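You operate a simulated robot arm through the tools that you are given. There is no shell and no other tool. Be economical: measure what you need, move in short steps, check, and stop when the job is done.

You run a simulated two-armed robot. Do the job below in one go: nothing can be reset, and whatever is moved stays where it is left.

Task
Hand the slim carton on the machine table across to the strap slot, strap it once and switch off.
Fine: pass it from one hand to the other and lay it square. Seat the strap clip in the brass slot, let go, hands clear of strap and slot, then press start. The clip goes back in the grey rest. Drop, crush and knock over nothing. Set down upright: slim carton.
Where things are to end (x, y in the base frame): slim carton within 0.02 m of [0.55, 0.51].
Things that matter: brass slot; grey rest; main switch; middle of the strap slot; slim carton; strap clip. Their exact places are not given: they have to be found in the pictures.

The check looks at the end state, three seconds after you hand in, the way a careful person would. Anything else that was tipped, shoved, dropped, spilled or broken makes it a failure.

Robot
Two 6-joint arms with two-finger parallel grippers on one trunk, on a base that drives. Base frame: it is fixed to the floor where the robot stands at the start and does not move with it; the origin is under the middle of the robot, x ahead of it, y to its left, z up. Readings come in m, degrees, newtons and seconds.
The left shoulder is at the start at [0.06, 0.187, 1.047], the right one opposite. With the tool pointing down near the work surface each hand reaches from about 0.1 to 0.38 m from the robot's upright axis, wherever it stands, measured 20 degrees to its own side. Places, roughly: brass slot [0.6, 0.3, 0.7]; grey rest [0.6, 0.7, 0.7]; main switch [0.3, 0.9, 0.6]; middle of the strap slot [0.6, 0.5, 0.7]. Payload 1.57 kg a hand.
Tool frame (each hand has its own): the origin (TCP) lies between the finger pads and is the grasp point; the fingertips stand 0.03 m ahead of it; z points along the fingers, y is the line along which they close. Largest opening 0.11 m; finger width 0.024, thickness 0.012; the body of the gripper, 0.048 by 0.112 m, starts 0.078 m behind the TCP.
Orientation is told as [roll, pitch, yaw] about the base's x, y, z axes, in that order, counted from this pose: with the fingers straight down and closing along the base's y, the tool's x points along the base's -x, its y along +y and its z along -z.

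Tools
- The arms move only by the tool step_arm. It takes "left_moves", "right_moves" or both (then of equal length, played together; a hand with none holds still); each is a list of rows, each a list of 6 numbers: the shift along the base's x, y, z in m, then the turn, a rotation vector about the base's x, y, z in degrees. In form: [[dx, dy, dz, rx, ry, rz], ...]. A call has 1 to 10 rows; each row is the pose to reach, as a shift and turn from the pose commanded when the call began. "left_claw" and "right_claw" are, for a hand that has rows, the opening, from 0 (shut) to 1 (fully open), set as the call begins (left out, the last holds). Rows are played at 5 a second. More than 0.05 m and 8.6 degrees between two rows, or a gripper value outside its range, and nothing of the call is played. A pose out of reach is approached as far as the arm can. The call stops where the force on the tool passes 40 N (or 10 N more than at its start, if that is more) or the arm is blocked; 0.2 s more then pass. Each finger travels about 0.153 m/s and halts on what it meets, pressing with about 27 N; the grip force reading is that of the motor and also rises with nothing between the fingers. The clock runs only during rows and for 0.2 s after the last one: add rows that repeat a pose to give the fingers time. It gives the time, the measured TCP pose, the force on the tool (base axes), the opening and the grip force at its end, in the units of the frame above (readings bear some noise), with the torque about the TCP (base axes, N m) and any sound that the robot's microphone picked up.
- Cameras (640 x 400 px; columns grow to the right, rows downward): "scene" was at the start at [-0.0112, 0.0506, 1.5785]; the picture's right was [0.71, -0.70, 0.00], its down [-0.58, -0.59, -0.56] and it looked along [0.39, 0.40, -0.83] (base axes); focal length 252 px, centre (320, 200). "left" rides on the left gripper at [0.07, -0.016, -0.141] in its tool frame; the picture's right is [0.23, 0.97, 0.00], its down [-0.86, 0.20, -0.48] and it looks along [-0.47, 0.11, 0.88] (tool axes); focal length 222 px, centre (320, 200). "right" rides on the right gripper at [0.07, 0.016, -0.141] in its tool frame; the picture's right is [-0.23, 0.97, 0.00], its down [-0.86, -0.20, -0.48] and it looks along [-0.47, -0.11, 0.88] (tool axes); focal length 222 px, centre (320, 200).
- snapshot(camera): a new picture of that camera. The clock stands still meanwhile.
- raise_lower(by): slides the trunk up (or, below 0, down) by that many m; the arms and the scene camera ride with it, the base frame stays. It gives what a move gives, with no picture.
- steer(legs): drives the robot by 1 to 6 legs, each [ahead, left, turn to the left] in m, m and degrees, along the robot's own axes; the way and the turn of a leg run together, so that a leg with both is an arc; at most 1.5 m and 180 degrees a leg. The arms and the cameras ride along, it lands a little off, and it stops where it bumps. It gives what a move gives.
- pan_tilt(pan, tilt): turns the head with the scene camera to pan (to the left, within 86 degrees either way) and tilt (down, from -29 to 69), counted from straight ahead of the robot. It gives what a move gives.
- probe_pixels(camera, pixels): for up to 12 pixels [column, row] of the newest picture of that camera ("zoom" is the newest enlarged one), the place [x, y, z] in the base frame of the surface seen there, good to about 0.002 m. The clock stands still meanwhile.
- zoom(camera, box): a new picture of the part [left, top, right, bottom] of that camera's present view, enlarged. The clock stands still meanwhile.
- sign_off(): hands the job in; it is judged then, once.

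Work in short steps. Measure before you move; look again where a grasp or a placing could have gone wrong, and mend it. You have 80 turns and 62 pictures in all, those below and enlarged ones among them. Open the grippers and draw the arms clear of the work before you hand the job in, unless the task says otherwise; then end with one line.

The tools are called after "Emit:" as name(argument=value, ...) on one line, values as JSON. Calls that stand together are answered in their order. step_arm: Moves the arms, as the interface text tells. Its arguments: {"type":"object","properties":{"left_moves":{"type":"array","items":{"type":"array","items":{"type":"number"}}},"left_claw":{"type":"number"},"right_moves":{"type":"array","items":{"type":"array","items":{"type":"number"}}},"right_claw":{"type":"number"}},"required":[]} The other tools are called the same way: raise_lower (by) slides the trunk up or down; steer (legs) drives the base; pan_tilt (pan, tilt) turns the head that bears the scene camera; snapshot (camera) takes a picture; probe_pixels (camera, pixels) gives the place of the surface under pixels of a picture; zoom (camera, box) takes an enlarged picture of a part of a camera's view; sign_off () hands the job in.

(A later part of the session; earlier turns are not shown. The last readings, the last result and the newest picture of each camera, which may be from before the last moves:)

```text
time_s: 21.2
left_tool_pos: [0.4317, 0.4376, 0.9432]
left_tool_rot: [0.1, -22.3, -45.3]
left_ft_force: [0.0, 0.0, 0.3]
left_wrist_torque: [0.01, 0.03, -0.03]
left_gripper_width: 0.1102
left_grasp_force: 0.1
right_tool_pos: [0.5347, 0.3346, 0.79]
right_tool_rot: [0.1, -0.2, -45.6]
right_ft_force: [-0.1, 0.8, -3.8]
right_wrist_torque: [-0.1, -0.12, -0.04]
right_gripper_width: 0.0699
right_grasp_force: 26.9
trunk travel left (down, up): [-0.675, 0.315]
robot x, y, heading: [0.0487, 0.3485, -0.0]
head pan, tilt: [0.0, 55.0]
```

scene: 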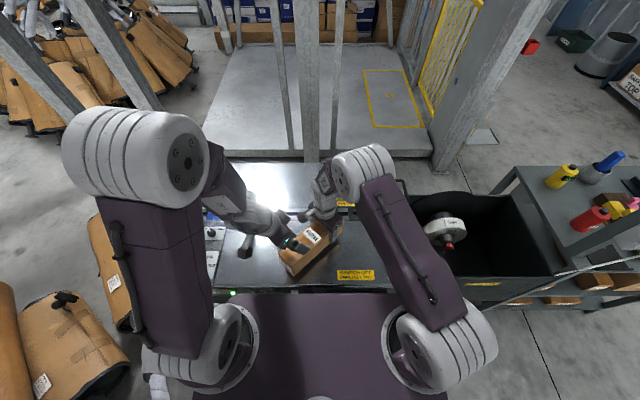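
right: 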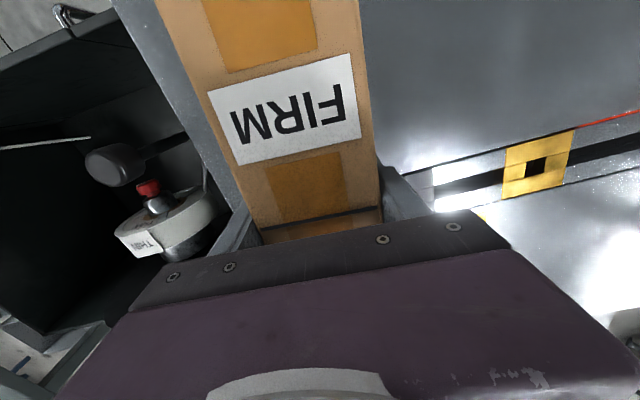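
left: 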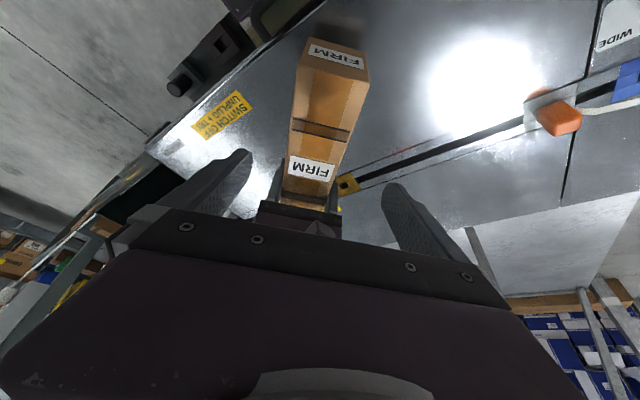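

Aligned on the carton line, 0.146 spacing. I descend the tilted left hand to z≈0.795.

Emit:
step_arm(left_moves=[[-0.003, 0.003, -0.03, 0, 0, 0], [-0.003, 0.003, -0.06, 0, 0, 0], [-0.003, 0.003, -0.09, 0, 0, 0], [-0.003, 0.003, -0.12, 0, 0, 0], [-0.003, 0.003, -0.145, 0, 0, 0], [-0.003, 0.003, -0.145, 0, 0, 0]])

Emit:
snapshot(camera="left")

```text
time_s: 22.6
left_tool_pos: [0.4621, 0.4369, 0.8171]
left_tool_rot: [-0.9, -21.7, -44.9]
left_ft_force: [-0.5, 0.3, 0.5]
left_wrist_torque: [-0.01, 0.0, 0.0]
left_gripper_width: 0.1101
left_grasp_force: 0.0
left hand out of reach, approached as far as the arm can: row 3, 4, 5, 6
right_tool_pos: [0.5369, 0.3342, 0.7895]
right_tool_rot: [-0.1, -0.1, -45.5]
right_ft_force: [0.0, 0.4, -3.4]
right_wrist_torque: [-0.11, -0.14, -0.03]
right_gripper_width: 0.07
right_grasp_force: 26.5
trunk travel left (down, up): [-0.675, 0.315]
robot x, y, heading: [0.052, 0.3475, -0.1]
head pan, tilt: [0.0, 55.0]
```

```text
29 pictures are left
```

left: 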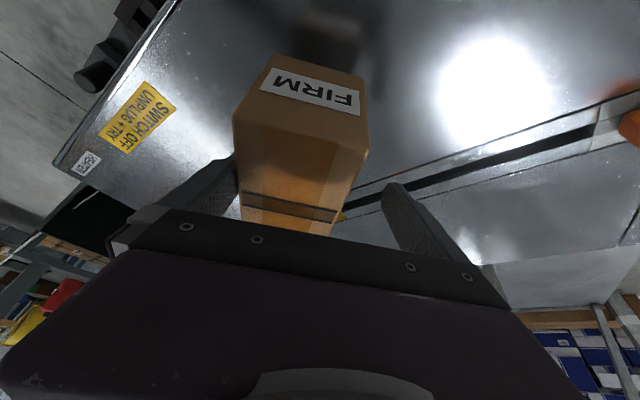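

The left hand stopped at its inner limit about 2 cm off line, so I lift it clear, reduce the tilt to 12°, and move the carton 5 cm more forward.

Emit:
step_arm(left_moves=[[0.033, -0.003, 0.06, 0, 0, 0], [0.033, -0.003, 0.1, 3.5, 3.5, 0], [0.04, -0.003, 0.12, 7, 7, 0], [0.05, -0.003, 0.12, 7, 7, 0]])

Emit:
step_arm(right_moves=[[0.025, 0, 0, 0, 0, 0], [0.05, 0, 0, 0, 0, 0], [0.05, 0, 0, 0, 0, 0]])

```text
refused: row 1 steps farther than a row can; nothing moved
```

```text
time_s: 23.4
left_tool_pos: [0.4625, 0.4368, 0.8158]
left_tool_rot: [-1.0, -21.7, -45.0]
left_ft_force: [-0.1, -0.7, 0.1]
left_wrist_torque: [-0.02, 0.04, -0.01]
left_gripper_width: 0.1099
left_grasp_force: 0.1
right_tool_pos: [0.5865, 0.3338, 0.7896]
right_tool_rot: [0.0, -0.1, -45.6]
right_ft_force: [-0.2, -0.8, -2.5]
right_wrist_torque: [-0.1, -0.1, 0.01]
right_gripper_width: 0.0697
right_grasp_force: 26.9
trunk travel left (down, up): [-0.675, 0.315]
robot x, y, heading: [0.0489, 0.3493, 0.2]
head pan, tilt: [0.0, 55.0]
```

The first call was refused, but the carton moved without contact (forces ~0). Now I lift the left hand with smaller steps.

Emit:
step_arm(left_moves=[[0.02, 0.0, 0.03, 0, 0, 0], [0.033, -0.003, 0.07, 0, 0, 0], [0.04, -0.003, 0.1, 3.5, 3.5, 0], [0.05, -0.003, 0.12, 7, 7, 0], [0.05, -0.003, 0.12, 7, 7, 0]])

```text
time_s: 24.6
left_tool_pos: [0.5116, 0.433, 0.9378]
left_tool_rot: [0.1, -12.4, -45.2]
left_ft_force: [0.0, 0.5, -0.3]
left_wrist_torque: [-0.04, -0.02, 0.02]
left_gripper_width: 0.11
left_grasp_force: 0.0
right_tool_pos: [0.5859, 0.334, 0.7894]
right_tool_rot: [0.0, -0.1, -45.4]
right_ft_force: [-0.6, -0.1, -2.8]
right_wrist_torque: [-0.16, -0.1, 0.01]
right_gripper_width: 0.0699
right_grasp_force: 26.9
trunk travel left (down, up): [-0.675, 0.315]
robot x, y, heading: [0.0514, 0.3475, 0.3]
head pan, tilt: [0.0, 55.0]
```

Left now at (0.512,0.433,0.938) with 12° tilt. I move it to (0.480,0.440) and descend to 0.795.

Emit:
step_arm(left_moves=[[-0.032, 0.007, 0, 0, 0, 0], [-0.032, 0.007, -0.03, 0, 0, 0], [-0.032, 0.007, -0.06, 0, 0, 0], [-0.032, 0.007, -0.09, 0, 0, 0], [-0.032, 0.007, -0.12, 0, 0, 0], [-0.032, 0.007, -0.141, 0, 0, 0], [-0.032, 0.007, -0.141, 0, 0, 0]])

Emit:
snapshot(camera="left")

```text
time_s: 26.2
left_tool_pos: [0.48, 0.4407, 0.7957]
left_tool_rot: [0.2, -12.4, -45.2]
left_ft_force: [-0.1, -0.5, 0.0]
left_wrist_torque: [0.03, -0.01, -0.01]
left_gripper_width: 0.1102
left_grasp_force: 0.2
right_tool_pos: [0.5867, 0.3342, 0.7891]
right_tool_rot: [0.0, -0.1, -45.5]
right_ft_force: [0.7, 0.0, -3.9]
right_wrist_torque: [-0.11, -0.13, 0.02]
right_gripper_width: 0.0699
right_grasp_force: 26.7
trunk travel left (down, up): [-0.675, 0.315]
robot x, y, heading: [0.0495, 0.3493, 0.3]
head pan, tilt: [0.0, 55.0]
```

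```text
28 pictures are left
```

left: 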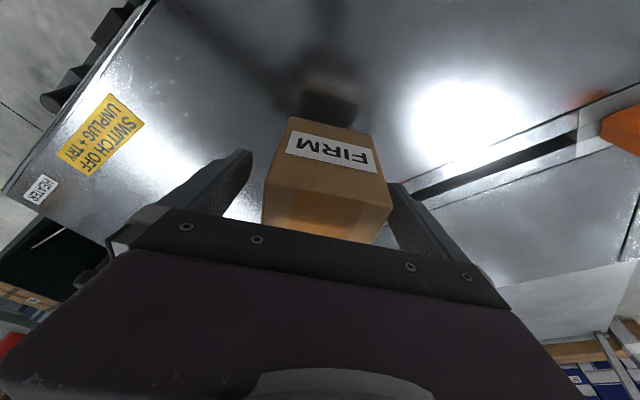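

The fingers straddle the carton end with clearance and no contact. I close the left gripper, keeping the right one shut.

Emit:
step_arm(left_moves=[[0, 0, 0, 0, 0, 0], [0, 0, 0, 0, 0, 0], [0, 0, 0, 0, 0, 0], [0, 0, 0, 0, 0, 0]], left_claw=0.3)

```text
time_s: 27.2
left_tool_pos: [0.4809, 0.4411, 0.7943]
left_tool_rot: [0.2, -12.3, -45.2]
left_ft_force: [4.1, 6.6, -1.1]
left_wrist_torque: [-0.52, 0.6, -0.01]
left_gripper_width: 0.0698
left_grasp_force: 26.9
right_tool_pos: [0.587, 0.3336, 0.7894]
right_tool_rot: [-0.1, -0.1, -45.4]
right_ft_force: [-4.7, -7.3, 0.8]
right_wrist_torque: [0.9, -0.31, 1.22]
right_gripper_width: 0.0697
right_grasp_force: 27.5
trunk travel left (down, up): [-0.675, 0.315]
robot x, y, heading: [0.0481, 0.352, 0.1]
head pan, tilt: [0.0, 55.0]
```

Both hands hold the carton at 0.07 m. Now the right hand opens while the left holds.

Emit:
step_arm(right_moves=[[0, 0, 0, 0, 0, 0], [0, 0, 0, 0, 0, 0], [0, 0, 0, 0, 0, 0]], right_claw=1)

Emit:
snapshot(camera="right")

Emit:
probe_pixels(camera="right", pixels=[[300, 20], [300, 60], [300, 100], [310, 140], [320, 180], [320, 200], [330, 220], [270, 100]])

```text
time_s: 28.0
left_tool_pos: [0.4808, 0.4396, 0.795]
left_tool_rot: [0.2, -12.3, -45.3]
left_ft_force: [-0.3, 0.2, 0.2]
left_wrist_torque: [0.21, 0.18, -0.01]
left_gripper_width: 0.0702
left_grasp_force: 26.4
right_tool_pos: [0.5874, 0.3344, 0.7895]
right_tool_rot: [0.0, -0.2, -45.6]
right_ft_force: [0.3, -0.8, 0.7]
right_wrist_torque: [-0.03, 0.01, 0.03]
right_gripper_width: 0.11
right_grasp_force: 0.1
trunk travel left (down, up): [-0.675, 0.315]
robot x, y, heading: [0.0489, 0.3494, -0.1]
head pan, tilt: [0.0, 55.0]
```

```text
27 pictures are left
```

right: 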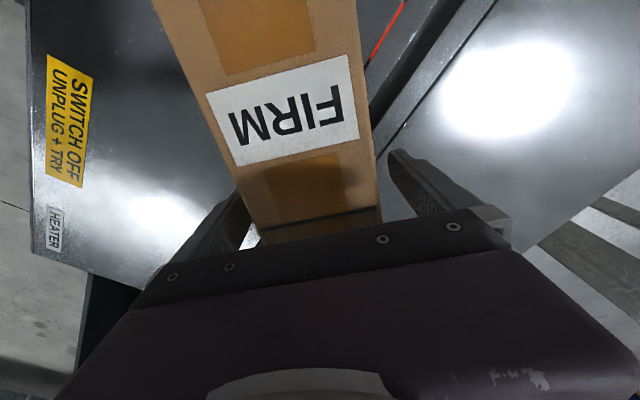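

```text
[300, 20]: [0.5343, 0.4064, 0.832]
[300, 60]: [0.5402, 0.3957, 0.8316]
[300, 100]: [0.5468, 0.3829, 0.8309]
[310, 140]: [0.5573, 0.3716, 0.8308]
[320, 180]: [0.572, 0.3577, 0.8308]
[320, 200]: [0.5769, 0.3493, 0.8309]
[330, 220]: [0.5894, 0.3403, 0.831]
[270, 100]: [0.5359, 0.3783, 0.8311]
```

The carton stays level (0.831 throughout) in the left hand. I raise the right hand and move it away to the right.

Emit:
step_arm(right_moves=[[0, 0, 0.04, 0, 0, 0], [0, 0, 0.08, 0, 0, 0], [0, 0, 0.12, 0, 0, 0], [0, -0.04, 0.15, 0, 0, 8], [-0.02, -0.08, 0.16, 0, 0, 16], [-0.04, -0.12, 0.17, 0, 0, 24], [-0.06, -0.16, 0.18, 0, 0, 32], [-0.08, -0.2, 0.19, 0, 0, 40], [-0.1, -0.22, 0.2, 0, 0, 45]])

Emit:
snapshot(camera="scene")

```text
time_s: 30.0
left_tool_pos: [0.4799, 0.4397, 0.7946]
left_tool_rot: [0.1, -12.4, -45.3]
left_ft_force: [-0.1, 0.6, -0.6]
left_wrist_torque: [0.18, 0.2, 0.01]
left_gripper_width: 0.0698
left_grasp_force: 27.3
right_tool_pos: [0.4856, 0.114, 0.9912]
right_tool_rot: [-0.1, -0.1, -0.4]
right_ft_force: [0.3, 0.4, -0.4]
right_wrist_torque: [0.0, -0.02, -0.02]
right_gripper_width: 0.1101
right_grasp_force: 0.1
trunk travel left (down, up): [-0.675, 0.315]
robot x, y, heading: [0.0465, 0.3512, -0.2]
head pan, tilt: [0.0, 55.0]
```

```text
26 pictures are left
```

scene: 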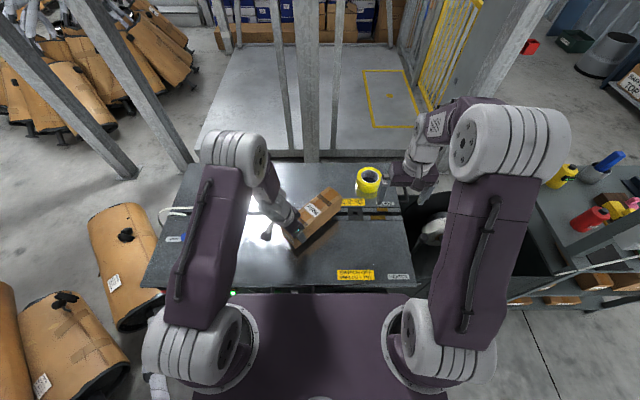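

Carton is securely in the left hand. I turn it back +45° while moving the left TCP to (0.46,0.51), keeping height.

Emit:
step_arm(left_moves=[[-0.003, 0.01, 0, 0, 0, 7.5], [-0.006, 0.02, 0, 0, 0, 15], [-0.01, 0.03, 0, 0, 0, 22.5], [-0.014, 0.045, 0, 0, 0, 30], [-0.017, 0.06, 0, 0, 0, 37.5], [-0.02, 0.07, 0, 0, 0, 45.3], [-0.02, 0.07, 0, 0, 0, 45.3]])

Emit:
snapshot(camera="scene")

Emit:
zoom(camera="scene", box=[200, 170, 360, 290])

```text
time_s: 31.6
left_tool_pos: [0.4536, 0.5728, 0.7946]
left_tool_rot: [-1.1, -12.1, -0.3]
left_ft_force: [-0.5, 0.0, -0.1]
left_wrist_torque: [-0.01, 0.29, -0.04]
left_gripper_width: 0.0698
left_grasp_force: 26.8
left hand out of reach, approached as far as the arm can: row 5, 6, 7
right_tool_pos: [0.4862, 0.1136, 0.9902]
right_tool_rot: [0.0, 0.0, -0.5]
right_ft_force: [0.5, 0.4, -0.7]
right_wrist_torque: [0.01, 0.04, 0.02]
right_gripper_width: 0.1102
right_grasp_force: 0.0
trunk travel left (down, up): [-0.675, 0.315]
robot x, y, heading: [0.0525, 0.3525, 0.1]
head pan, tilt: [0.0, 55.0]
```

```text
25 pictures are left
```

scene: 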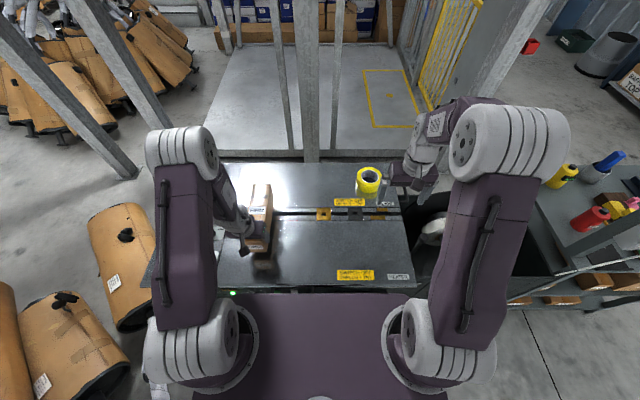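

```text
3.33 times, centred on (280, 230) of scene
```

zoom: 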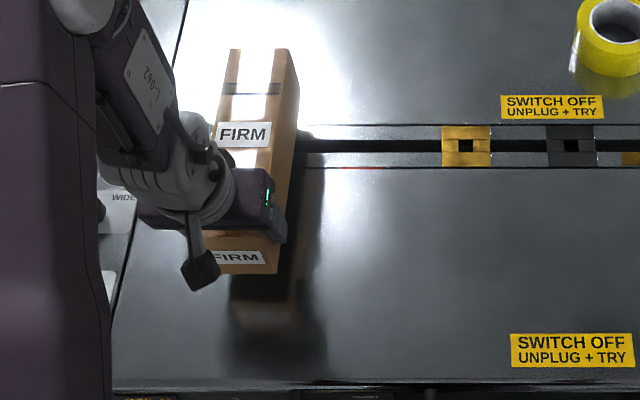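

The left arm is at its inner limit (ended at y 0.573), so the robot is too close. I back the base up 9 cm and then extend the arm.

Emit:
steer(legs=[[-0.09, 0, 0]])

```text
time_s: 32.7
left_tool_pos: [0.3628, 0.5735, 0.7948]
left_tool_rot: [-1.1, -12.1, -0.4]
left_ft_force: [0.0, -0.2, -2.0]
left_wrist_torque: [0.0, 0.27, 0.01]
left_gripper_width: 0.0699
left_grasp_force: 27.2
right_tool_pos: [0.3968, 0.1145, 0.9895]
right_tool_rot: [0.0, 0.0, -0.5]
right_ft_force: [-0.9, 0.4, 0.7]
right_wrist_torque: [-0.02, -0.02, 0.0]
right_gripper_width: 0.11
right_grasp_force: 0.1
trunk travel left (down, up): [-0.675, 0.315]
robot x, y, heading: [-0.0392, 0.3506, -0.1]
head pan, tilt: [0.0, 55.0]
```

Now I extend the left hand forward and right to (0.46,0.51), with small roll and yaw corrections.

Emit:
step_arm(left_moves=[[0.035, -0.01, 0.0, 0.5, 0, 0], [0.07, -0.03, 0.0, 1.1, 0, 0.3], [0.097, -0.05, 0.0, 1.1, 0, 0.3], [0.097, -0.063, 0.0, 1.1, 0, 0.3], [0.097, -0.063, 0.0, 1.1, 0, 0.3]])

Emit:
zoom(camera="scene", box=[220, 130, 400, 260])

```text
time_s: 33.9
left_tool_pos: [0.4587, 0.5099, 0.7949]
left_tool_rot: [-0.1, -12.1, -0.2]
left_ft_force: [-0.3, 0.1, -3.0]
left_wrist_torque: [-0.03, 0.24, 0.0]
left_gripper_width: 0.0698
left_grasp_force: 27.4
left hand out of reach, approached as far as the arm can: row 2, 3
right_tool_pos: [0.3966, 0.1154, 0.9905]
right_tool_rot: [-0.1, -0.1, -0.5]
right_ft_force: [0.2, -0.3, -0.5]
right_wrist_torque: [0.0, -0.02, -0.02]
right_gripper_width: 0.1099
right_grasp_force: 0.1
trunk travel left (down, up): [-0.675, 0.315]
robot x, y, heading: [-0.0416, 0.3477, 0.2]
head pan, tilt: [0.0, 55.0]
```

```text
3.08 times, centred on (310, 195) of scene
```

zoom: 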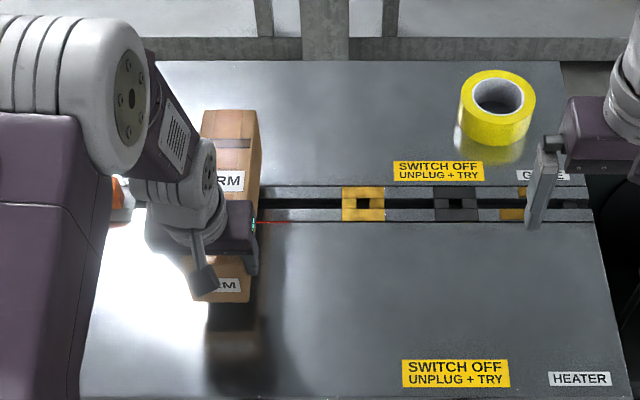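

The hand arrived at (0.459,0.510) and the carton looks square. I probe the carton's edges to correct before setting down; there is also another yellowish slot far right, to be checked later.

Emit:
probe_pixels(camera="zoom", pixels=[[202, 112], [254, 113], [208, 130], [245, 130], [254, 125], [256, 170], [253, 180], [215, 270], [240, 272], [220, 297], [245, 295], [247, 270]])

```text
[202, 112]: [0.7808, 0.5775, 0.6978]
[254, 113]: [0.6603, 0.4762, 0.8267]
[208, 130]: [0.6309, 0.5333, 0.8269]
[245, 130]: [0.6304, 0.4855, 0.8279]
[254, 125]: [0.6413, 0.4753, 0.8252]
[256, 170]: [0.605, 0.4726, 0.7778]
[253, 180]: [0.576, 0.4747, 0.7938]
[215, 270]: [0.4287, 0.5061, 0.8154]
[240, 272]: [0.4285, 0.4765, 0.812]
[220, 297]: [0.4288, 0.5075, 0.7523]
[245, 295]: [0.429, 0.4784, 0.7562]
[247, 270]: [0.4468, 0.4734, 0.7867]
```

Front face is at x=0.429 and right side at y=0.4745, so the centre is ≈(0.549,0.5095), right on target. I lower about 36 mm gently.

Emit:
step_arm(left_moves=[[0.001, 0, -0.015, 0, 0, 0], [0.001, 0, -0.028, 0, 0, 0], [0.001, 0, -0.033, 0, 0, 0], [0.001, 0, -0.036, 0, 0, 0], [0.001, 0, -0.036, 0, 0, 0]])

```text
time_s: 35.1
left_tool_pos: [0.4612, 0.51, 0.7578]
left_tool_rot: [-0.1, -12.2, -0.3]
left_ft_force: [0.2, -0.3, -2.9]
left_wrist_torque: [0.01, 0.26, 0.02]
left_gripper_width: 0.0697
left_grasp_force: 27.5
right_tool_pos: [0.3966, 0.1134, 0.9902]
right_tool_rot: [0.1, 0.1, -0.5]
right_ft_force: [0.1, 0.4, 0.5]
right_wrist_torque: [-0.01, 0.0, 0.03]
right_gripper_width: 0.11
right_grasp_force: 0.0
trunk travel left (down, up): [-0.675, 0.315]
robot x, y, heading: [-0.0428, 0.35, 0.2]
head pan, tilt: [0.0, 55.0]
```

Not yet on the table (force still −2.9 N). I lower further in 1 mm steps.

Emit:
step_arm(left_moves=[[0, 0, -0.001, 0, 0, 0], [0, 0, -0.002, 0, 0, 0], [0, 0, -0.003, 0, 0, 0], [0, 0, -0.003, 0, 0, 0]])

Emit:
zoom(camera="scene", box=[220, 130, 400, 260])

Emit:
probe_pixels(camera="zoom", pixels=[[208, 135], [245, 135], [225, 180], [238, 282], [215, 282], [250, 200], [240, 120], [225, 275], [225, 125], [250, 150]])

```text
time_s: 36.1
left_tool_pos: [0.4605, 0.5112, 0.7564]
left_tool_rot: [-0.1, -12.2, -0.2]
left_ft_force: [0.1, -0.6, -0.1]
left_wrist_torque: [0.08, -0.29, 0.02]
left_gripper_width: 0.0699
left_grasp_force: 26.4
right_tool_pos: [0.3963, 0.1148, 0.9901]
right_tool_rot: [0.0, 0.0, -0.5]
right_ft_force: [-0.6, 0.4, 0.6]
right_wrist_torque: [-0.02, -0.02, -0.01]
right_gripper_width: 0.11
right_grasp_force: 0.1
trunk travel left (down, up): [-0.675, 0.315]
robot x, y, heading: [-0.0397, 0.3476, 0.2]
head pan, tilt: [0.0, 55.0]
```

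```text
3.08 times, centred on (310, 195) of scene
```

zoom: 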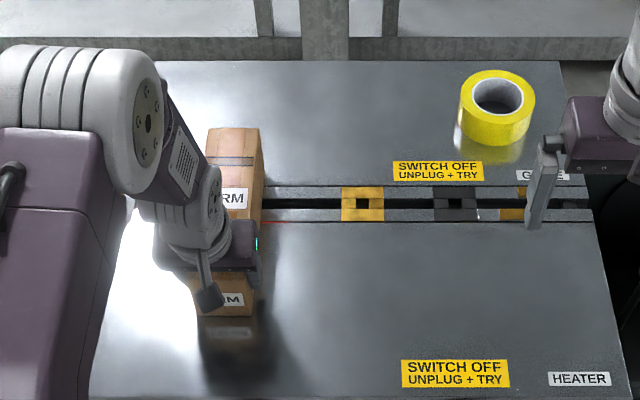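

```text
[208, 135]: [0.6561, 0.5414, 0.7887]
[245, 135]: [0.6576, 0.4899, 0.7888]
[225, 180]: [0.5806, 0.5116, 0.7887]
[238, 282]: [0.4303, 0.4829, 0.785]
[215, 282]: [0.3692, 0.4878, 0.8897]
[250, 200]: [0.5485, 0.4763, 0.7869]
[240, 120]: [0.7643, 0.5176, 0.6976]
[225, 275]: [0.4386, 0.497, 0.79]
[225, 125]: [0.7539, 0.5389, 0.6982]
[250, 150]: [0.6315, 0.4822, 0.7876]
```

The carton rests on the table (top 0.789, force ~0) centred at about (0.55,0.51). I open the left hand and retreat upward.

Emit:
step_arm(left_moves=[[0, 0, 0, 0, 0, 0], [0, 0, 0, 0, 0, 0], [0, 0, 0, 0, 0, 0], [-0.005, 0, 0.03, 0, 0, 0], [-0.01, 0, 0.07, 0, 0, 0], [-0.01, 0, 0.11, 0, 6, 0], [-0.005, 0, 0.15, 0, 12.2, 0], [0.0, 0.04, 0.17, 0, 12.2, 0], [0.0, 0.08, 0.18, 0, 12.2, 0]], left_claw=1)

Emit:
snapshot(camera="left")

Emit:
zoom(camera="scene", box=[200, 130, 400, 260])

```text
time_s: 38.1
left_tool_pos: [0.4604, 0.5904, 0.9343]
left_tool_rot: [-0.2, 0.1, -0.4]
left_ft_force: [-0.7, -0.8, 0.4]
left_wrist_torque: [-0.03, 0.02, -0.01]
left_gripper_width: 0.11
left_grasp_force: 0.1
right_tool_pos: [0.3959, 0.1134, 0.9905]
right_tool_rot: [0.0, -0.2, -0.4]
right_ft_force: [-0.2, 0.4, -0.3]
right_wrist_torque: [-0.07, 0.03, -0.01]
right_gripper_width: 0.11
right_grasp_force: 0.1
trunk travel left (down, up): [-0.675, 0.315]
robot x, y, heading: [-0.0401, 0.3496, -0.2]
head pan, tilt: [0.0, 55.0]
```

```text
21 pictures are left
```

left: 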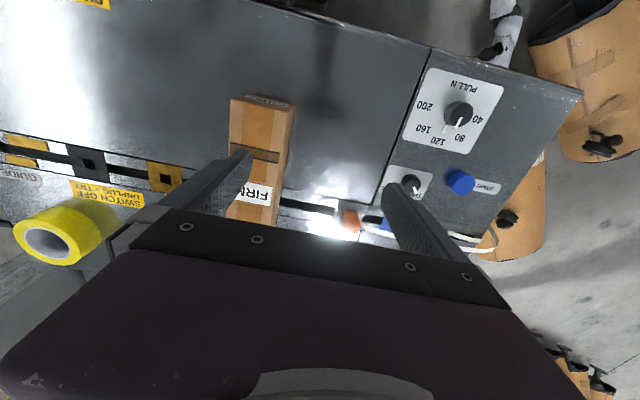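

```text
3.08 times, centred on (300, 195) of scene
```

zoom: 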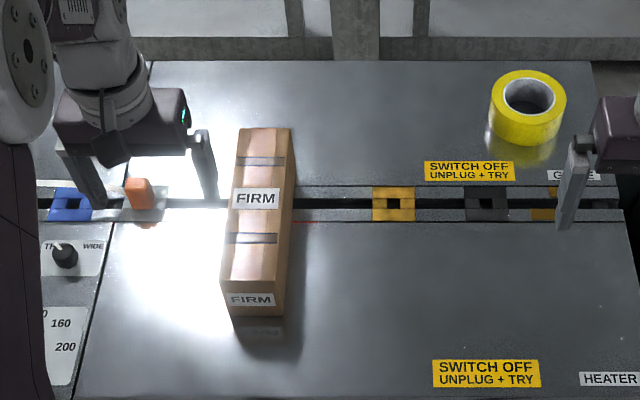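

I probe the carton's corners for squareness, plus clip and slot positions.

Emit:
probe_pixels(camera="zoom", pixels=[[241, 133], [288, 133], [224, 290], [279, 288], [258, 230], [293, 180], [283, 280], [394, 203], [140, 190], [144, 178], [486, 204], [543, 205]])

Emit:
zoom(camera="left", box=[290, 160, 450, 260])

Emit:
probe_pixels(camera="zoom", pixels=[[230, 205], [245, 205], [265, 205], [222, 225], [250, 240], [210, 205], [285, 205], [240, 190]])

```text
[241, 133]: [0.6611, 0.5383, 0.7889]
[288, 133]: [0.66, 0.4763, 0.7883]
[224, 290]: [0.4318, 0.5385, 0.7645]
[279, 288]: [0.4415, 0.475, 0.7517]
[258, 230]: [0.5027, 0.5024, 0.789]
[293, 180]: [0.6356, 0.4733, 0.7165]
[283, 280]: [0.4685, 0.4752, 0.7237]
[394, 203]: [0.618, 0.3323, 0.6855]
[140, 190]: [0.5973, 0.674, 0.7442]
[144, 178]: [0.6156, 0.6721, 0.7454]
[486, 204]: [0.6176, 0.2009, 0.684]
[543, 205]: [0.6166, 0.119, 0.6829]
```

```text
4.00 times, centred on (370, 210) of left
```

zoom: 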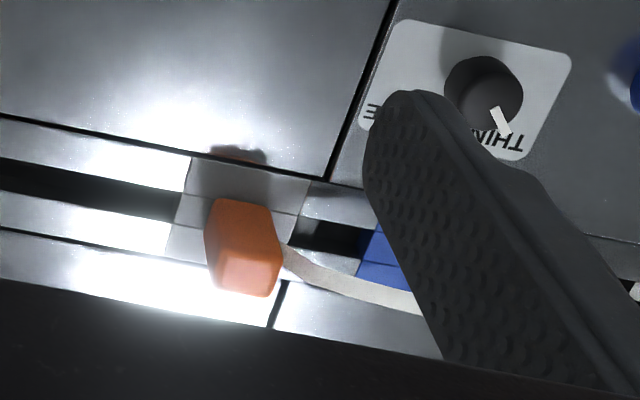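

```text
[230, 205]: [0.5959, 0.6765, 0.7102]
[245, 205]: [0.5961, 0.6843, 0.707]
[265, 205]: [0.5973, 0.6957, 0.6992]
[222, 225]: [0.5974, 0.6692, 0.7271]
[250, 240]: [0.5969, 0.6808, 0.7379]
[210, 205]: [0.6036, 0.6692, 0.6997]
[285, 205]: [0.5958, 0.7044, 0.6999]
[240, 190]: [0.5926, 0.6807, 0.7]
```

The carton is square and centred (0.55,0.51). The clip is at y≈0.678, front face x≈0.597, top 0.746, with the strap leaving on +y, so I'll grip it closing along x (hand yaw −90). First I drive forward 9 cm again for reach.

Emit:
steer(legs=[[0.09, 0, 0]])

Emit:
step_arm(left_moves=[[0.0, 0.01, 0, 0, 0, -8], [0.0, 0.02, 0, 0, 0, -16], [0.01, 0.03, 0, 0, 0, -24], [0.02, 0.04, 0, 0, 0, -32], [0.03, 0.05, 0, 0, 0, -40], [0.04, 0.06, 0, 0, 0, -48], [0.045, 0.07, 0, 0, 0, -56], [0.05, 0.08, 0, 0, 0, -64], [0.055, 0.087, 0, 0, 0, -72], [0.06, 0.087, 0, 0, 0, -80]])

```text
time_s: 39.2
left_tool_pos: [0.5499, 0.5904, 0.9344]
left_tool_rot: [-0.1, 0.2, -0.3]
left_ft_force: [0.0, 0.1, -0.2]
left_wrist_torque: [0.01, 0.02, 0.02]
left_gripper_width: 0.1099
left_grasp_force: 0.0
right_tool_pos: [0.4874, 0.1156, 0.9889]
right_tool_rot: [-0.1, -0.1, -0.4]
right_ft_force: [-0.6, 0.6, -0.8]
right_wrist_torque: [0.04, 0.02, 0.04]
right_gripper_width: 0.1101
right_grasp_force: 0.2
trunk travel left (down, up): [-0.675, 0.315]
robot x, y, heading: [0.0498, 0.3507, -0.1]
head pan, tilt: [0.0, 55.0]
```

```text
time_s: 41.4
left_tool_pos: [0.6106, 0.6767, 0.9351]
left_tool_rot: [-0.1, 0.2, -80.4]
left_ft_force: [0.2, 0.4, 0.5]
left_wrist_torque: [0.0, 0.02, -0.04]
left_gripper_width: 0.1106
left_grasp_force: 0.1
right_tool_pos: [0.4871, 0.1145, 0.99]
right_tool_rot: [-0.1, -0.1, -0.5]
right_ft_force: [-0.3, -0.2, -0.6]
right_wrist_torque: [0.02, 0.02, -0.02]
right_gripper_width: 0.1103
right_grasp_force: 0.0
trunk travel left (down, up): [-0.675, 0.315]
robot x, y, heading: [0.0517, 0.3511, -0.1]
head pan, tilt: [0.0, 55.0]
```

The turn is going well. I complete the −90° yaw and lower to about 0.86 for a close look at the clip.

Emit:
step_arm(left_moves=[[0, 0, -0.02, 0, 0, -5], [0, 0, -0.05, 0, 0, -9.6], [0, 0, -0.075, 0, 0, -9.6], [0, 0, -0.075, 0, 0, -9.6]])

Emit:
zoom(camera="left", box=[220, 120, 420, 245])

Emit:
probe_pixels(camera="zoom", pixels=[[320, 150], [320, 180], [300, 165], [340, 165], [280, 165], [360, 165], [320, 200], [320, 220], [320, 120], [320, 90]])

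```text
time_s: 42.4
left_tool_pos: [0.6093, 0.6778, 0.859]
left_tool_rot: [-0.1, 0.1, -89.9]
left_ft_force: [-0.2, 0.4, -0.5]
left_wrist_torque: [0.0, 0.03, 0.01]
left_gripper_width: 0.1099
left_grasp_force: 0.1
right_tool_pos: [0.4867, 0.1152, 0.9903]
right_tool_rot: [0.0, -0.1, -0.3]
right_ft_force: [1.1, -0.2, 0.0]
right_wrist_torque: [-0.05, -0.03, 0.02]
right_gripper_width: 0.1101
right_grasp_force: 0.2
trunk travel left (down, up): [-0.675, 0.315]
robot x, y, heading: [0.0528, 0.3487, 0.2]
head pan, tilt: [0.0, 55.0]
```

```text
3.20 times, centred on (320, 182) of left
```

zoom: 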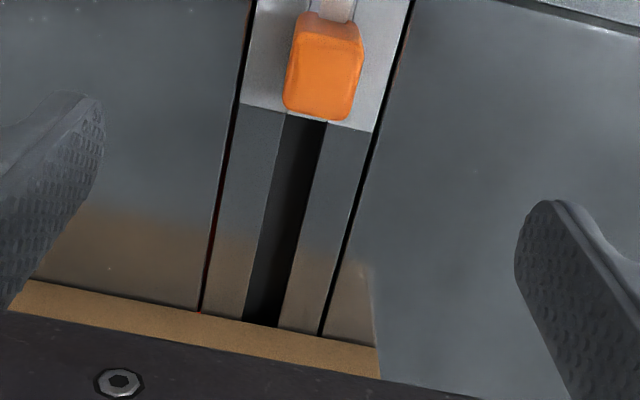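

```text
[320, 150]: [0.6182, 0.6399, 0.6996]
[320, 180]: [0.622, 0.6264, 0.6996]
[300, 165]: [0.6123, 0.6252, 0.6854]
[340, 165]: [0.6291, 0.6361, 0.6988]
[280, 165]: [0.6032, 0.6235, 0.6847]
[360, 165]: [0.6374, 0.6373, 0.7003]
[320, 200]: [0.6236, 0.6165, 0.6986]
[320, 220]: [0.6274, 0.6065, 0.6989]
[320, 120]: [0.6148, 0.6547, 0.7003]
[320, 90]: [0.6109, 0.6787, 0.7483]
```

The clip shows at (325,65) of the enlarged view. I probe its top edges and rest plate for the exact centre.

Emit:
probe_pixels(camera="zoom", pixels=[[292, 65], [357, 70], [300, 50], [355, 50], [320, 112], [330, 35], [340, 20], [288, 90], [350, 95], [285, 112], [322, 122], [265, 108]])

```text
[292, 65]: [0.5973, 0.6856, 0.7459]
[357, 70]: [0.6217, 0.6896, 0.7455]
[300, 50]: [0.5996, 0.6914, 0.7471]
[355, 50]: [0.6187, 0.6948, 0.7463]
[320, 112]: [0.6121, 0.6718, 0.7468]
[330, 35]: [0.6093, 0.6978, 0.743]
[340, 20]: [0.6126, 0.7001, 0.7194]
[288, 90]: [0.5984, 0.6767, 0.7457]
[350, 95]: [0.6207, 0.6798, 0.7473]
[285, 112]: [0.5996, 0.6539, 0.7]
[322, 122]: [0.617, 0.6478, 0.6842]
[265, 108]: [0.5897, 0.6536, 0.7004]
```

Clip top spans x 0.597–0.622 and y ≈0.668–0.695. I descend to TCP (0.6095,0.680,0.738) and close along x.

Emit:
step_arm(left_moves=[[0, 0.002, -0.04, 0, 0, 0], [0, 0.002, -0.08, 0, 0, 0], [0, 0.002, -0.105, 0, 0, 0], [0, 0.002, -0.121, 0, 0, 0], [0, 0.002, -0.121, 0, 0, 0]])

Emit:
step_arm(left_moves=[[0, 0, 0, 0, 0, 0], [0, 0, 0, 0, 0, 0], [0, 0, 0, 0, 0, 0], [0, 0, 0, 0, 0, 0]], left_claw=0.05)

```text
time_s: 43.6
left_tool_pos: [0.6055, 0.6782, 0.7384]
left_tool_rot: [-0.2, 0.2, -89.9]
left_ft_force: [0.4, 0.1, 0.1]
left_wrist_torque: [0.02, -0.01, 0.01]
left_gripper_width: 0.1102
left_grasp_force: 0.0
left hand out of reach, approached as far as the arm can: row 4, 5
right_tool_pos: [0.486, 0.1155, 0.9893]
right_tool_rot: [0.0, -0.1, -0.3]
right_ft_force: [0.2, -0.2, -0.3]
right_wrist_torque: [0.02, -0.03, -0.01]
right_gripper_width: 0.11
right_grasp_force: 0.1
trunk travel left (down, up): [-0.675, 0.315]
robot x, y, heading: [0.0516, 0.353, -0.1]
head pan, tilt: [0.0, 55.0]
```

```text
time_s: 44.6
left_tool_pos: [0.608, 0.6771, 0.7402]
left_tool_rot: [0.0, 0.1, -89.9]
left_ft_force: [7.7, 0.6, 3.3]
left_wrist_torque: [0.0, -0.27, -0.02]
left_gripper_width: 0.0248
left_grasp_force: 27.4
right_tool_pos: [0.4874, 0.1139, 0.9894]
right_tool_rot: [0.0, -0.1, -0.4]
right_ft_force: [0.5, 1.0, -0.3]
right_wrist_torque: [0.01, 0.01, 0.01]
right_gripper_width: 0.1101
right_grasp_force: 0.1
trunk travel left (down, up): [-0.675, 0.315]
robot x, y, heading: [0.0528, 0.3494, 0.2]
head pan, tilt: [0.0, 55.0]
```

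The clip is gripped (0.025 wide), but that's near the outer reach. I lift it straight up and check what it looks like.

Emit:
step_arm(left_moves=[[0, 0, 0.015, 0, 0, 0], [0, 0, 0.03, 0, 0, 0], [0, 0, 0.06, 0, 0, 0], [0, 0, 0.09, 0, 0, 0], [0, 0, 0.12, 0, 0, 0], [0, 0, 0.14, 0, 0, 0]])

Emit:
zoom(camera="scene", box=[180, 130, 400, 270])

```text
time_s: 46.0
left_tool_pos: [0.6054, 0.6779, 0.8793]
left_tool_rot: [-0.1, 0.2, -89.9]
left_ft_force: [-0.1, 0.3, -0.9]
left_wrist_torque: [-0.01, 0.0, -0.01]
left_gripper_width: 0.025
left_grasp_force: 26.5
right_tool_pos: [0.4864, 0.1154, 0.9893]
right_tool_rot: [-0.1, -0.2, -0.4]
right_ft_force: [0.0, -0.2, -0.1]
right_wrist_torque: [-0.01, 0.01, 0.01]
right_gripper_width: 0.11
right_grasp_force: 0.1
trunk travel left (down, up): [-0.675, 0.315]
robot x, y, heading: [0.0498, 0.3507, 0.3]
head pan, tilt: [0.0, 55.0]
```

```text
2.86 times, centred on (290, 200) of scene
```

zoom: 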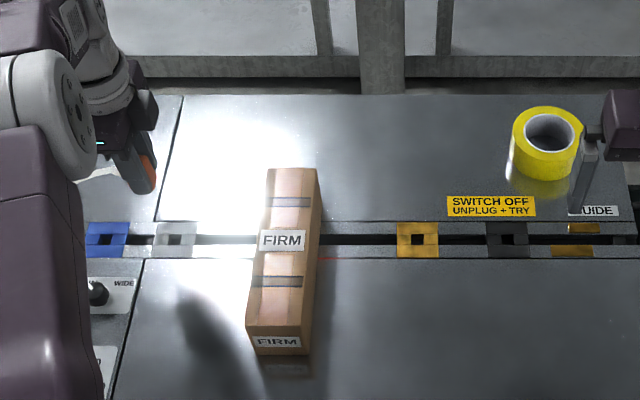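

Now both holes are visible: grey rest at (175,240) and brass at (417,239). I probe both blocks equally to get their offset.

Emit:
probe_pixels(camera="zoom", pixels=[[175, 240], [154, 240], [195, 240], [175, 223], [175, 256], [417, 239], [397, 239], [438, 239], [417, 222], [417, 256], [584, 238], [107, 240]])

Emit:
steer(legs=[[0.03, 0, 0], [0, -0.1, 0]])

```text
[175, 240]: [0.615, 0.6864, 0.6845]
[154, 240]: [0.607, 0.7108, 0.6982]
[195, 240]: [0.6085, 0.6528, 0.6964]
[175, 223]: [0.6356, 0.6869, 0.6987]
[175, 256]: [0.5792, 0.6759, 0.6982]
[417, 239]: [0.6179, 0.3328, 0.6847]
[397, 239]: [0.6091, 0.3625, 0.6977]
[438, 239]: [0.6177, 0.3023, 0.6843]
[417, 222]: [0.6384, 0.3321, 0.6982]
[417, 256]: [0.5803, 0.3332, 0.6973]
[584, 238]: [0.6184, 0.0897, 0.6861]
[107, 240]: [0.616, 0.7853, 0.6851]
```

```text
time_s: 46.9
left_tool_pos: [0.623, 0.6767, 0.8776]
left_tool_rot: [-0.2, 0.0, -89.9]
left_ft_force: [0.7, 0.4, -1.1]
left_wrist_torque: [-0.01, 0.0, 0.01]
left_gripper_width: 0.0252
left_grasp_force: 26.5
right_tool_pos: [0.5029, 0.1148, 0.9888]
right_tool_rot: [0.0, 0.1, -0.5]
right_ft_force: [0.3, 0.0, 0.5]
right_wrist_torque: [-0.02, 0.07, -0.02]
right_gripper_width: 0.11
right_grasp_force: 0.0
trunk travel left (down, up): [-0.675, 0.315]
robot x, y, heading: [0.0647, 0.3531, 0.2]
head pan, tilt: [0.0, 55.0]
stopped in leg 1: the robot was blocked; the commanded pose is now the measured one
```

The base bumped lightly against the machine at x≈0.065. I back off 1 cm, then strafe right 10 cm with the clip held high at z 0.878.

Emit:
steer(legs=[[-0.01, 0, 0], [0, -0.1, 0]])

Emit:
step_arm(left_moves=[[0, -0.04, 0.01, 0, 0, 0], [0, -0.08, 0.015, 0, 0, 0], [0, -0.12, 0.015, 0, 0, 0], [0, -0.16, 0.015, 0, 0, 0], [0, -0.2, 0.015, 0, 0, 0], [0, -0.24, 0.0, 0, 0, 0], [0, -0.24, 0.0, 0, 0, 0]])

Emit:
snapshot(camera="scene")

Emit:
snapshot(camera="left")

```text
time_s: 48.4
left_tool_pos: [0.6095, 0.5787, 0.88]
left_tool_rot: [-0.1, 0.2, -89.8]
left_ft_force: [-0.4, 0.0, 0.3]
left_wrist_torque: [-0.03, -0.02, 0.0]
left_gripper_width: 0.0253
left_grasp_force: 26.8
right_tool_pos: [0.4915, 0.0153, 0.9903]
right_tool_rot: [0.0, -0.1, -0.3]
right_ft_force: [-0.7, 0.2, -0.1]
right_wrist_torque: [0.0, -0.01, 0.01]
right_gripper_width: 0.11
right_grasp_force: 0.1
trunk travel left (down, up): [-0.675, 0.315]
robot x, y, heading: [0.0552, 0.2481, -0.2]
head pan, tilt: [0.0, 55.0]
```

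```text
time_s: 50.0
left_tool_pos: [0.6104, 0.3369, 0.88]
left_tool_rot: [-0.2, 0.1, -89.8]
left_ft_force: [-1.0, -0.1, 0.1]
left_wrist_torque: [-0.03, -0.03, 0.01]
left_gripper_width: 0.0252
left_grasp_force: 26.8
right_tool_pos: [0.4919, 0.0152, 0.991]
right_tool_rot: [0.0, -0.2, -0.2]
right_ft_force: [0.4, 0.1, 0.5]
right_wrist_torque: [-0.02, -0.02, 0.0]
right_gripper_width: 0.11
right_grasp_force: 0.0
trunk travel left (down, up): [-0.675, 0.315]
robot x, y, heading: [0.055, 0.2519, 0.4]
head pan, tilt: [0.0, 55.0]
```

```text
16 pictures are left
```

scene: 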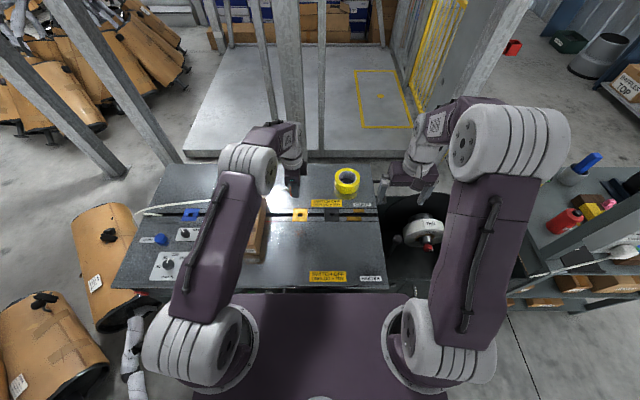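

```text
15 pictures are left
```

left: 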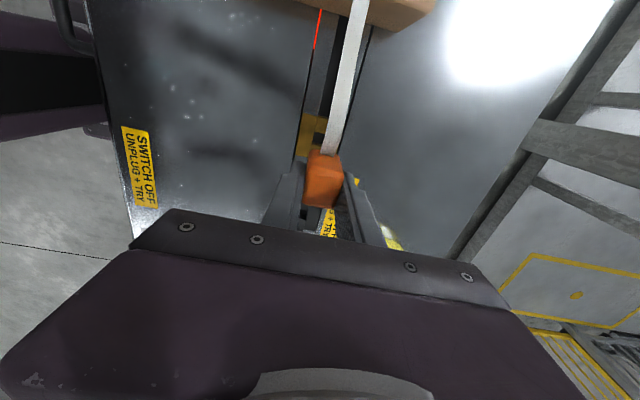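

The clip is held in the hand above the brass block, seen at (315,130), with the strap over the carton. I move to (0.609,0.330) and descend to z≈0.785, then check alignment.

Emit:
step_arm(left_moves=[[-0.001, -0.006, -0.03, 0, 0, 0], [-0.001, -0.006, -0.065, 0, 0, 0], [-0.001, -0.006, -0.095, 0, 0, 0], [-0.001, -0.006, -0.095, 0, 0, 0]])

Emit:
zoom(camera="left", box=[240, 60, 400, 240])

Emit:
zoom(camera="scene", box=[240, 160, 360, 240])

```text
time_s: 51.0
left_tool_pos: [0.6084, 0.3319, 0.7846]
left_tool_rot: [0.0, 0.1, -89.8]
left_ft_force: [-0.1, -0.3, -0.3]
left_wrist_torque: [0.03, 0.02, -0.02]
left_gripper_width: 0.0252
left_grasp_force: 26.4
right_tool_pos: [0.4914, 0.0143, 0.9907]
right_tool_rot: [-0.1, -0.1, -0.4]
right_ft_force: [-0.2, 0.0, -0.4]
right_wrist_torque: [0.05, 0.02, -0.01]
right_gripper_width: 0.11
right_grasp_force: 0.0
trunk travel left (down, up): [-0.675, 0.315]
robot x, y, heading: [0.0589, 0.2467, -0.0]
head pan, tilt: [0.0, 55.0]
```

```text
2.22 times, centred on (320, 150) of left
```

zoom: 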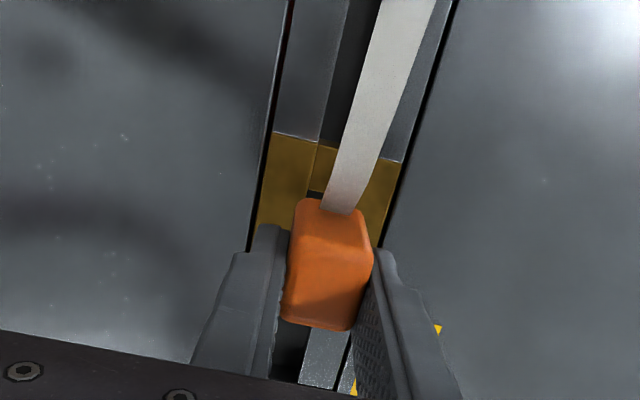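

```text
5.00 times, centred on (300, 200) of scene
```

zoom: 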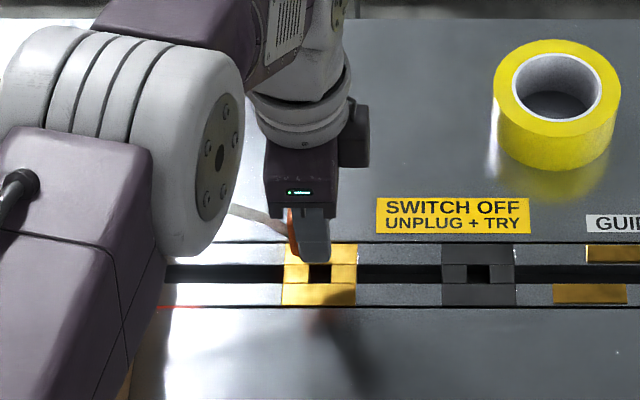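

The clip looks lined up above the brass hole. I probe the block's edges to refine the y.

Emit:
probe_pixels(camera="zoom", pixels=[[283, 290], [354, 292], [307, 275], [332, 275], [320, 275], [320, 303], [345, 248], [320, 284]])

Emit:
step_arm(left_moves=[[0, 0, -0.01, 0, 0, 0], [0, 0, -0.018, 0, 0, 0], [0, 0, -0.018, 0, 0, 0]])

```text
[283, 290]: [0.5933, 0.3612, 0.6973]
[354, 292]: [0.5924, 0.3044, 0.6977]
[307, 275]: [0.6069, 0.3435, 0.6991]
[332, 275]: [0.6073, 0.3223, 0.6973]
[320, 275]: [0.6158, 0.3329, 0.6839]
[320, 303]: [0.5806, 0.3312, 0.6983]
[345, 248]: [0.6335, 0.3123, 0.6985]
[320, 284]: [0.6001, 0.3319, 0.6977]
```

```text
time_s: 51.8
left_tool_pos: [0.6086, 0.3317, 0.7669]
left_tool_rot: [-0.1, 0.0, -89.8]
left_ft_force: [-0.3, 0.0, -1.1]
left_wrist_torque: [-0.02, 0.02, 0.0]
left_gripper_width: 0.0251
left_grasp_force: 27.8
right_tool_pos: [0.4924, 0.0162, 0.9893]
right_tool_rot: [0.0, 0.0, -0.5]
right_ft_force: [-0.6, 0.1, 0.1]
right_wrist_torque: [0.0, 0.0, 0.01]
right_gripper_width: 0.1098
right_grasp_force: 0.0
trunk travel left (down, up): [-0.675, 0.315]
robot x, y, heading: [0.0521, 0.2494, 0.3]
head pan, tilt: [0.0, 55.0]
```

Brass centre is y≈0.333; the clip sits ~3 mm to +y of my TCP, so I shift −2 mm and lower gently toward z 0.741.

Emit:
step_arm(left_moves=[[0, -0.002, -0.005, 0, 0, 0], [0, -0.002, -0.01, 0, 0, 0], [0, -0.002, -0.015, 0, 0, 0], [0, -0.002, -0.02, 0, 0, 0], [0, -0.002, -0.024, 0, 0, 0], [0, -0.002, -0.026, 0, 0, 0], [0, -0.002, -0.026, 0, 0, 0]])

```text
time_s: 53.4
left_tool_pos: [0.6076, 0.3308, 0.7422]
left_tool_rot: [0.1, 0.0, -89.8]
left_ft_force: [1.4, -2.9, 19.3]
left_wrist_torque: [0.16, 0.0, 0.02]
left_gripper_width: 0.0249
left_grasp_force: 27.0
right_tool_pos: [0.4908, 0.0161, 0.9907]
right_tool_rot: [0.0, -0.1, -0.4]
right_ft_force: [-0.1, -0.4, 0.0]
right_wrist_torque: [-0.01, 0.0, 0.01]
right_gripper_width: 0.1099
right_grasp_force: 0.0
trunk travel left (down, up): [-0.675, 0.315]
robot x, y, heading: [0.0537, 0.2513, -0.1]
head pan, tilt: [0.0, 55.0]
```

Contact at z≈0.742, matching the seated height in the rest (0.740). I check the picture before letting go.

Emit:
zoom(camera="left", box=[240, 60, 400, 240])

Emit:
probe_pixels(camera="zoom", pixels=[[330, 250], [330, 280], [310, 240], [350, 245], [325, 310], [330, 230]])

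```text
2.22 times, centred on (320, 150) of left
```

zoom: 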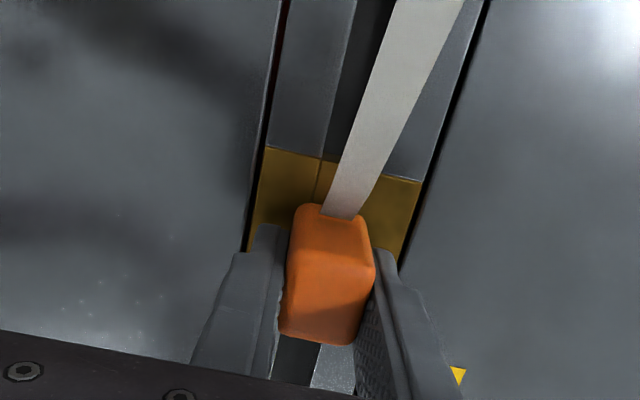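

```text
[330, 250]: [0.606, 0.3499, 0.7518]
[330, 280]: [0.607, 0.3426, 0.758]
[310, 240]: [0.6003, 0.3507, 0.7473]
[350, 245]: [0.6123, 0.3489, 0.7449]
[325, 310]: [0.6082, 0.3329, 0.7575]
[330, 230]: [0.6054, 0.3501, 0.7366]
```

The clip top reads 0.758 versus 0.747 in the rest: the plug is on the rim and the clip slid up in the fingers ~11 mm. Its y centre looks ~0.336, so I lift a bit, shift −3 mm in y and +1 mm in x, and retry.

Emit:
step_arm(left_moves=[[0, 0, 0.008, 0, 0, 0], [0.001, -0.0035, 0.008, 0, 0, 0], [0.001, -0.0035, 0.004, 0, 0, 0], [0.001, -0.0035, 0.0, 0, 0, 0], [0.001, -0.0035, -0.003, 0, 0, 0], [0.001, -0.0035, -0.005, 0, 0, 0], [0.001, -0.0035, -0.005, 0, 0, 0]])

Emit:
zoom(camera="left", box=[240, 60, 400, 240])

Emit:
probe_pixels(camera="zoom", pixels=[[330, 250], [330, 280], [310, 240], [350, 245], [325, 310], [325, 330]])

```text
time_s: 55.0
left_tool_pos: [0.6092, 0.3272, 0.7352]
left_tool_rot: [-0.1, 0.0, -89.9]
left_ft_force: [-0.7, 0.0, -0.5]
left_wrist_torque: [-0.01, -0.02, 0.01]
left_gripper_width: 0.025
left_grasp_force: 27.0
right_tool_pos: [0.4919, 0.0147, 0.9899]
right_tool_rot: [-0.1, -0.1, -0.3]
right_ft_force: [0.2, 0.4, 0.3]
right_wrist_torque: [-0.02, 0.01, 0.02]
right_gripper_width: 0.1098
right_grasp_force: 0.1
trunk travel left (down, up): [-0.675, 0.315]
robot x, y, heading: [0.0554, 0.2507, -0.1]
head pan, tilt: [0.0, 55.0]
```

```text
2.22 times, centred on (320, 150) of left
```

zoom: 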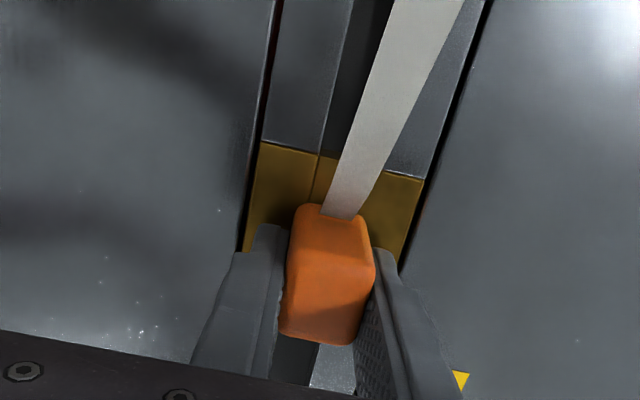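

```text
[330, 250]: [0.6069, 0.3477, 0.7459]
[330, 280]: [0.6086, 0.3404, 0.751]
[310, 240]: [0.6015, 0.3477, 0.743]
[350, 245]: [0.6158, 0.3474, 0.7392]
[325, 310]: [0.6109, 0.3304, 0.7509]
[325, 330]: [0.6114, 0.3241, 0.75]
```

With zero force the clip top is now at 0.751: the plug is in the hole with about 3–4 mm to go. I lower 3 mm more.

Emit:
step_arm(left_moves=[[0, 0, -0.002, 0, 0, 0], [0, 0, -0.0035, 0, 0, 0], [0, 0, -0.0035, 0, 0, 0]])

```text
time_s: 55.8
left_tool_pos: [0.6098, 0.3273, 0.7332]
left_tool_rot: [0.0, 0.1, -89.8]
left_ft_force: [0.5, -0.3, 5.1]
left_wrist_torque: [-0.03, -0.01, 0.03]
left_gripper_width: 0.0254
left_grasp_force: 27.9
right_tool_pos: [0.4922, 0.0139, 0.9904]
right_tool_rot: [0.0, 0.0, -0.4]
right_ft_force: [0.4, -0.5, 0.7]
right_wrist_torque: [0.01, -0.01, 0.0]
right_gripper_width: 0.1103
right_grasp_force: 0.1
trunk travel left (down, up): [-0.675, 0.315]
robot x, y, heading: [0.0518, 0.2521, 0.1]
head pan, tilt: [0.0, 55.0]
```

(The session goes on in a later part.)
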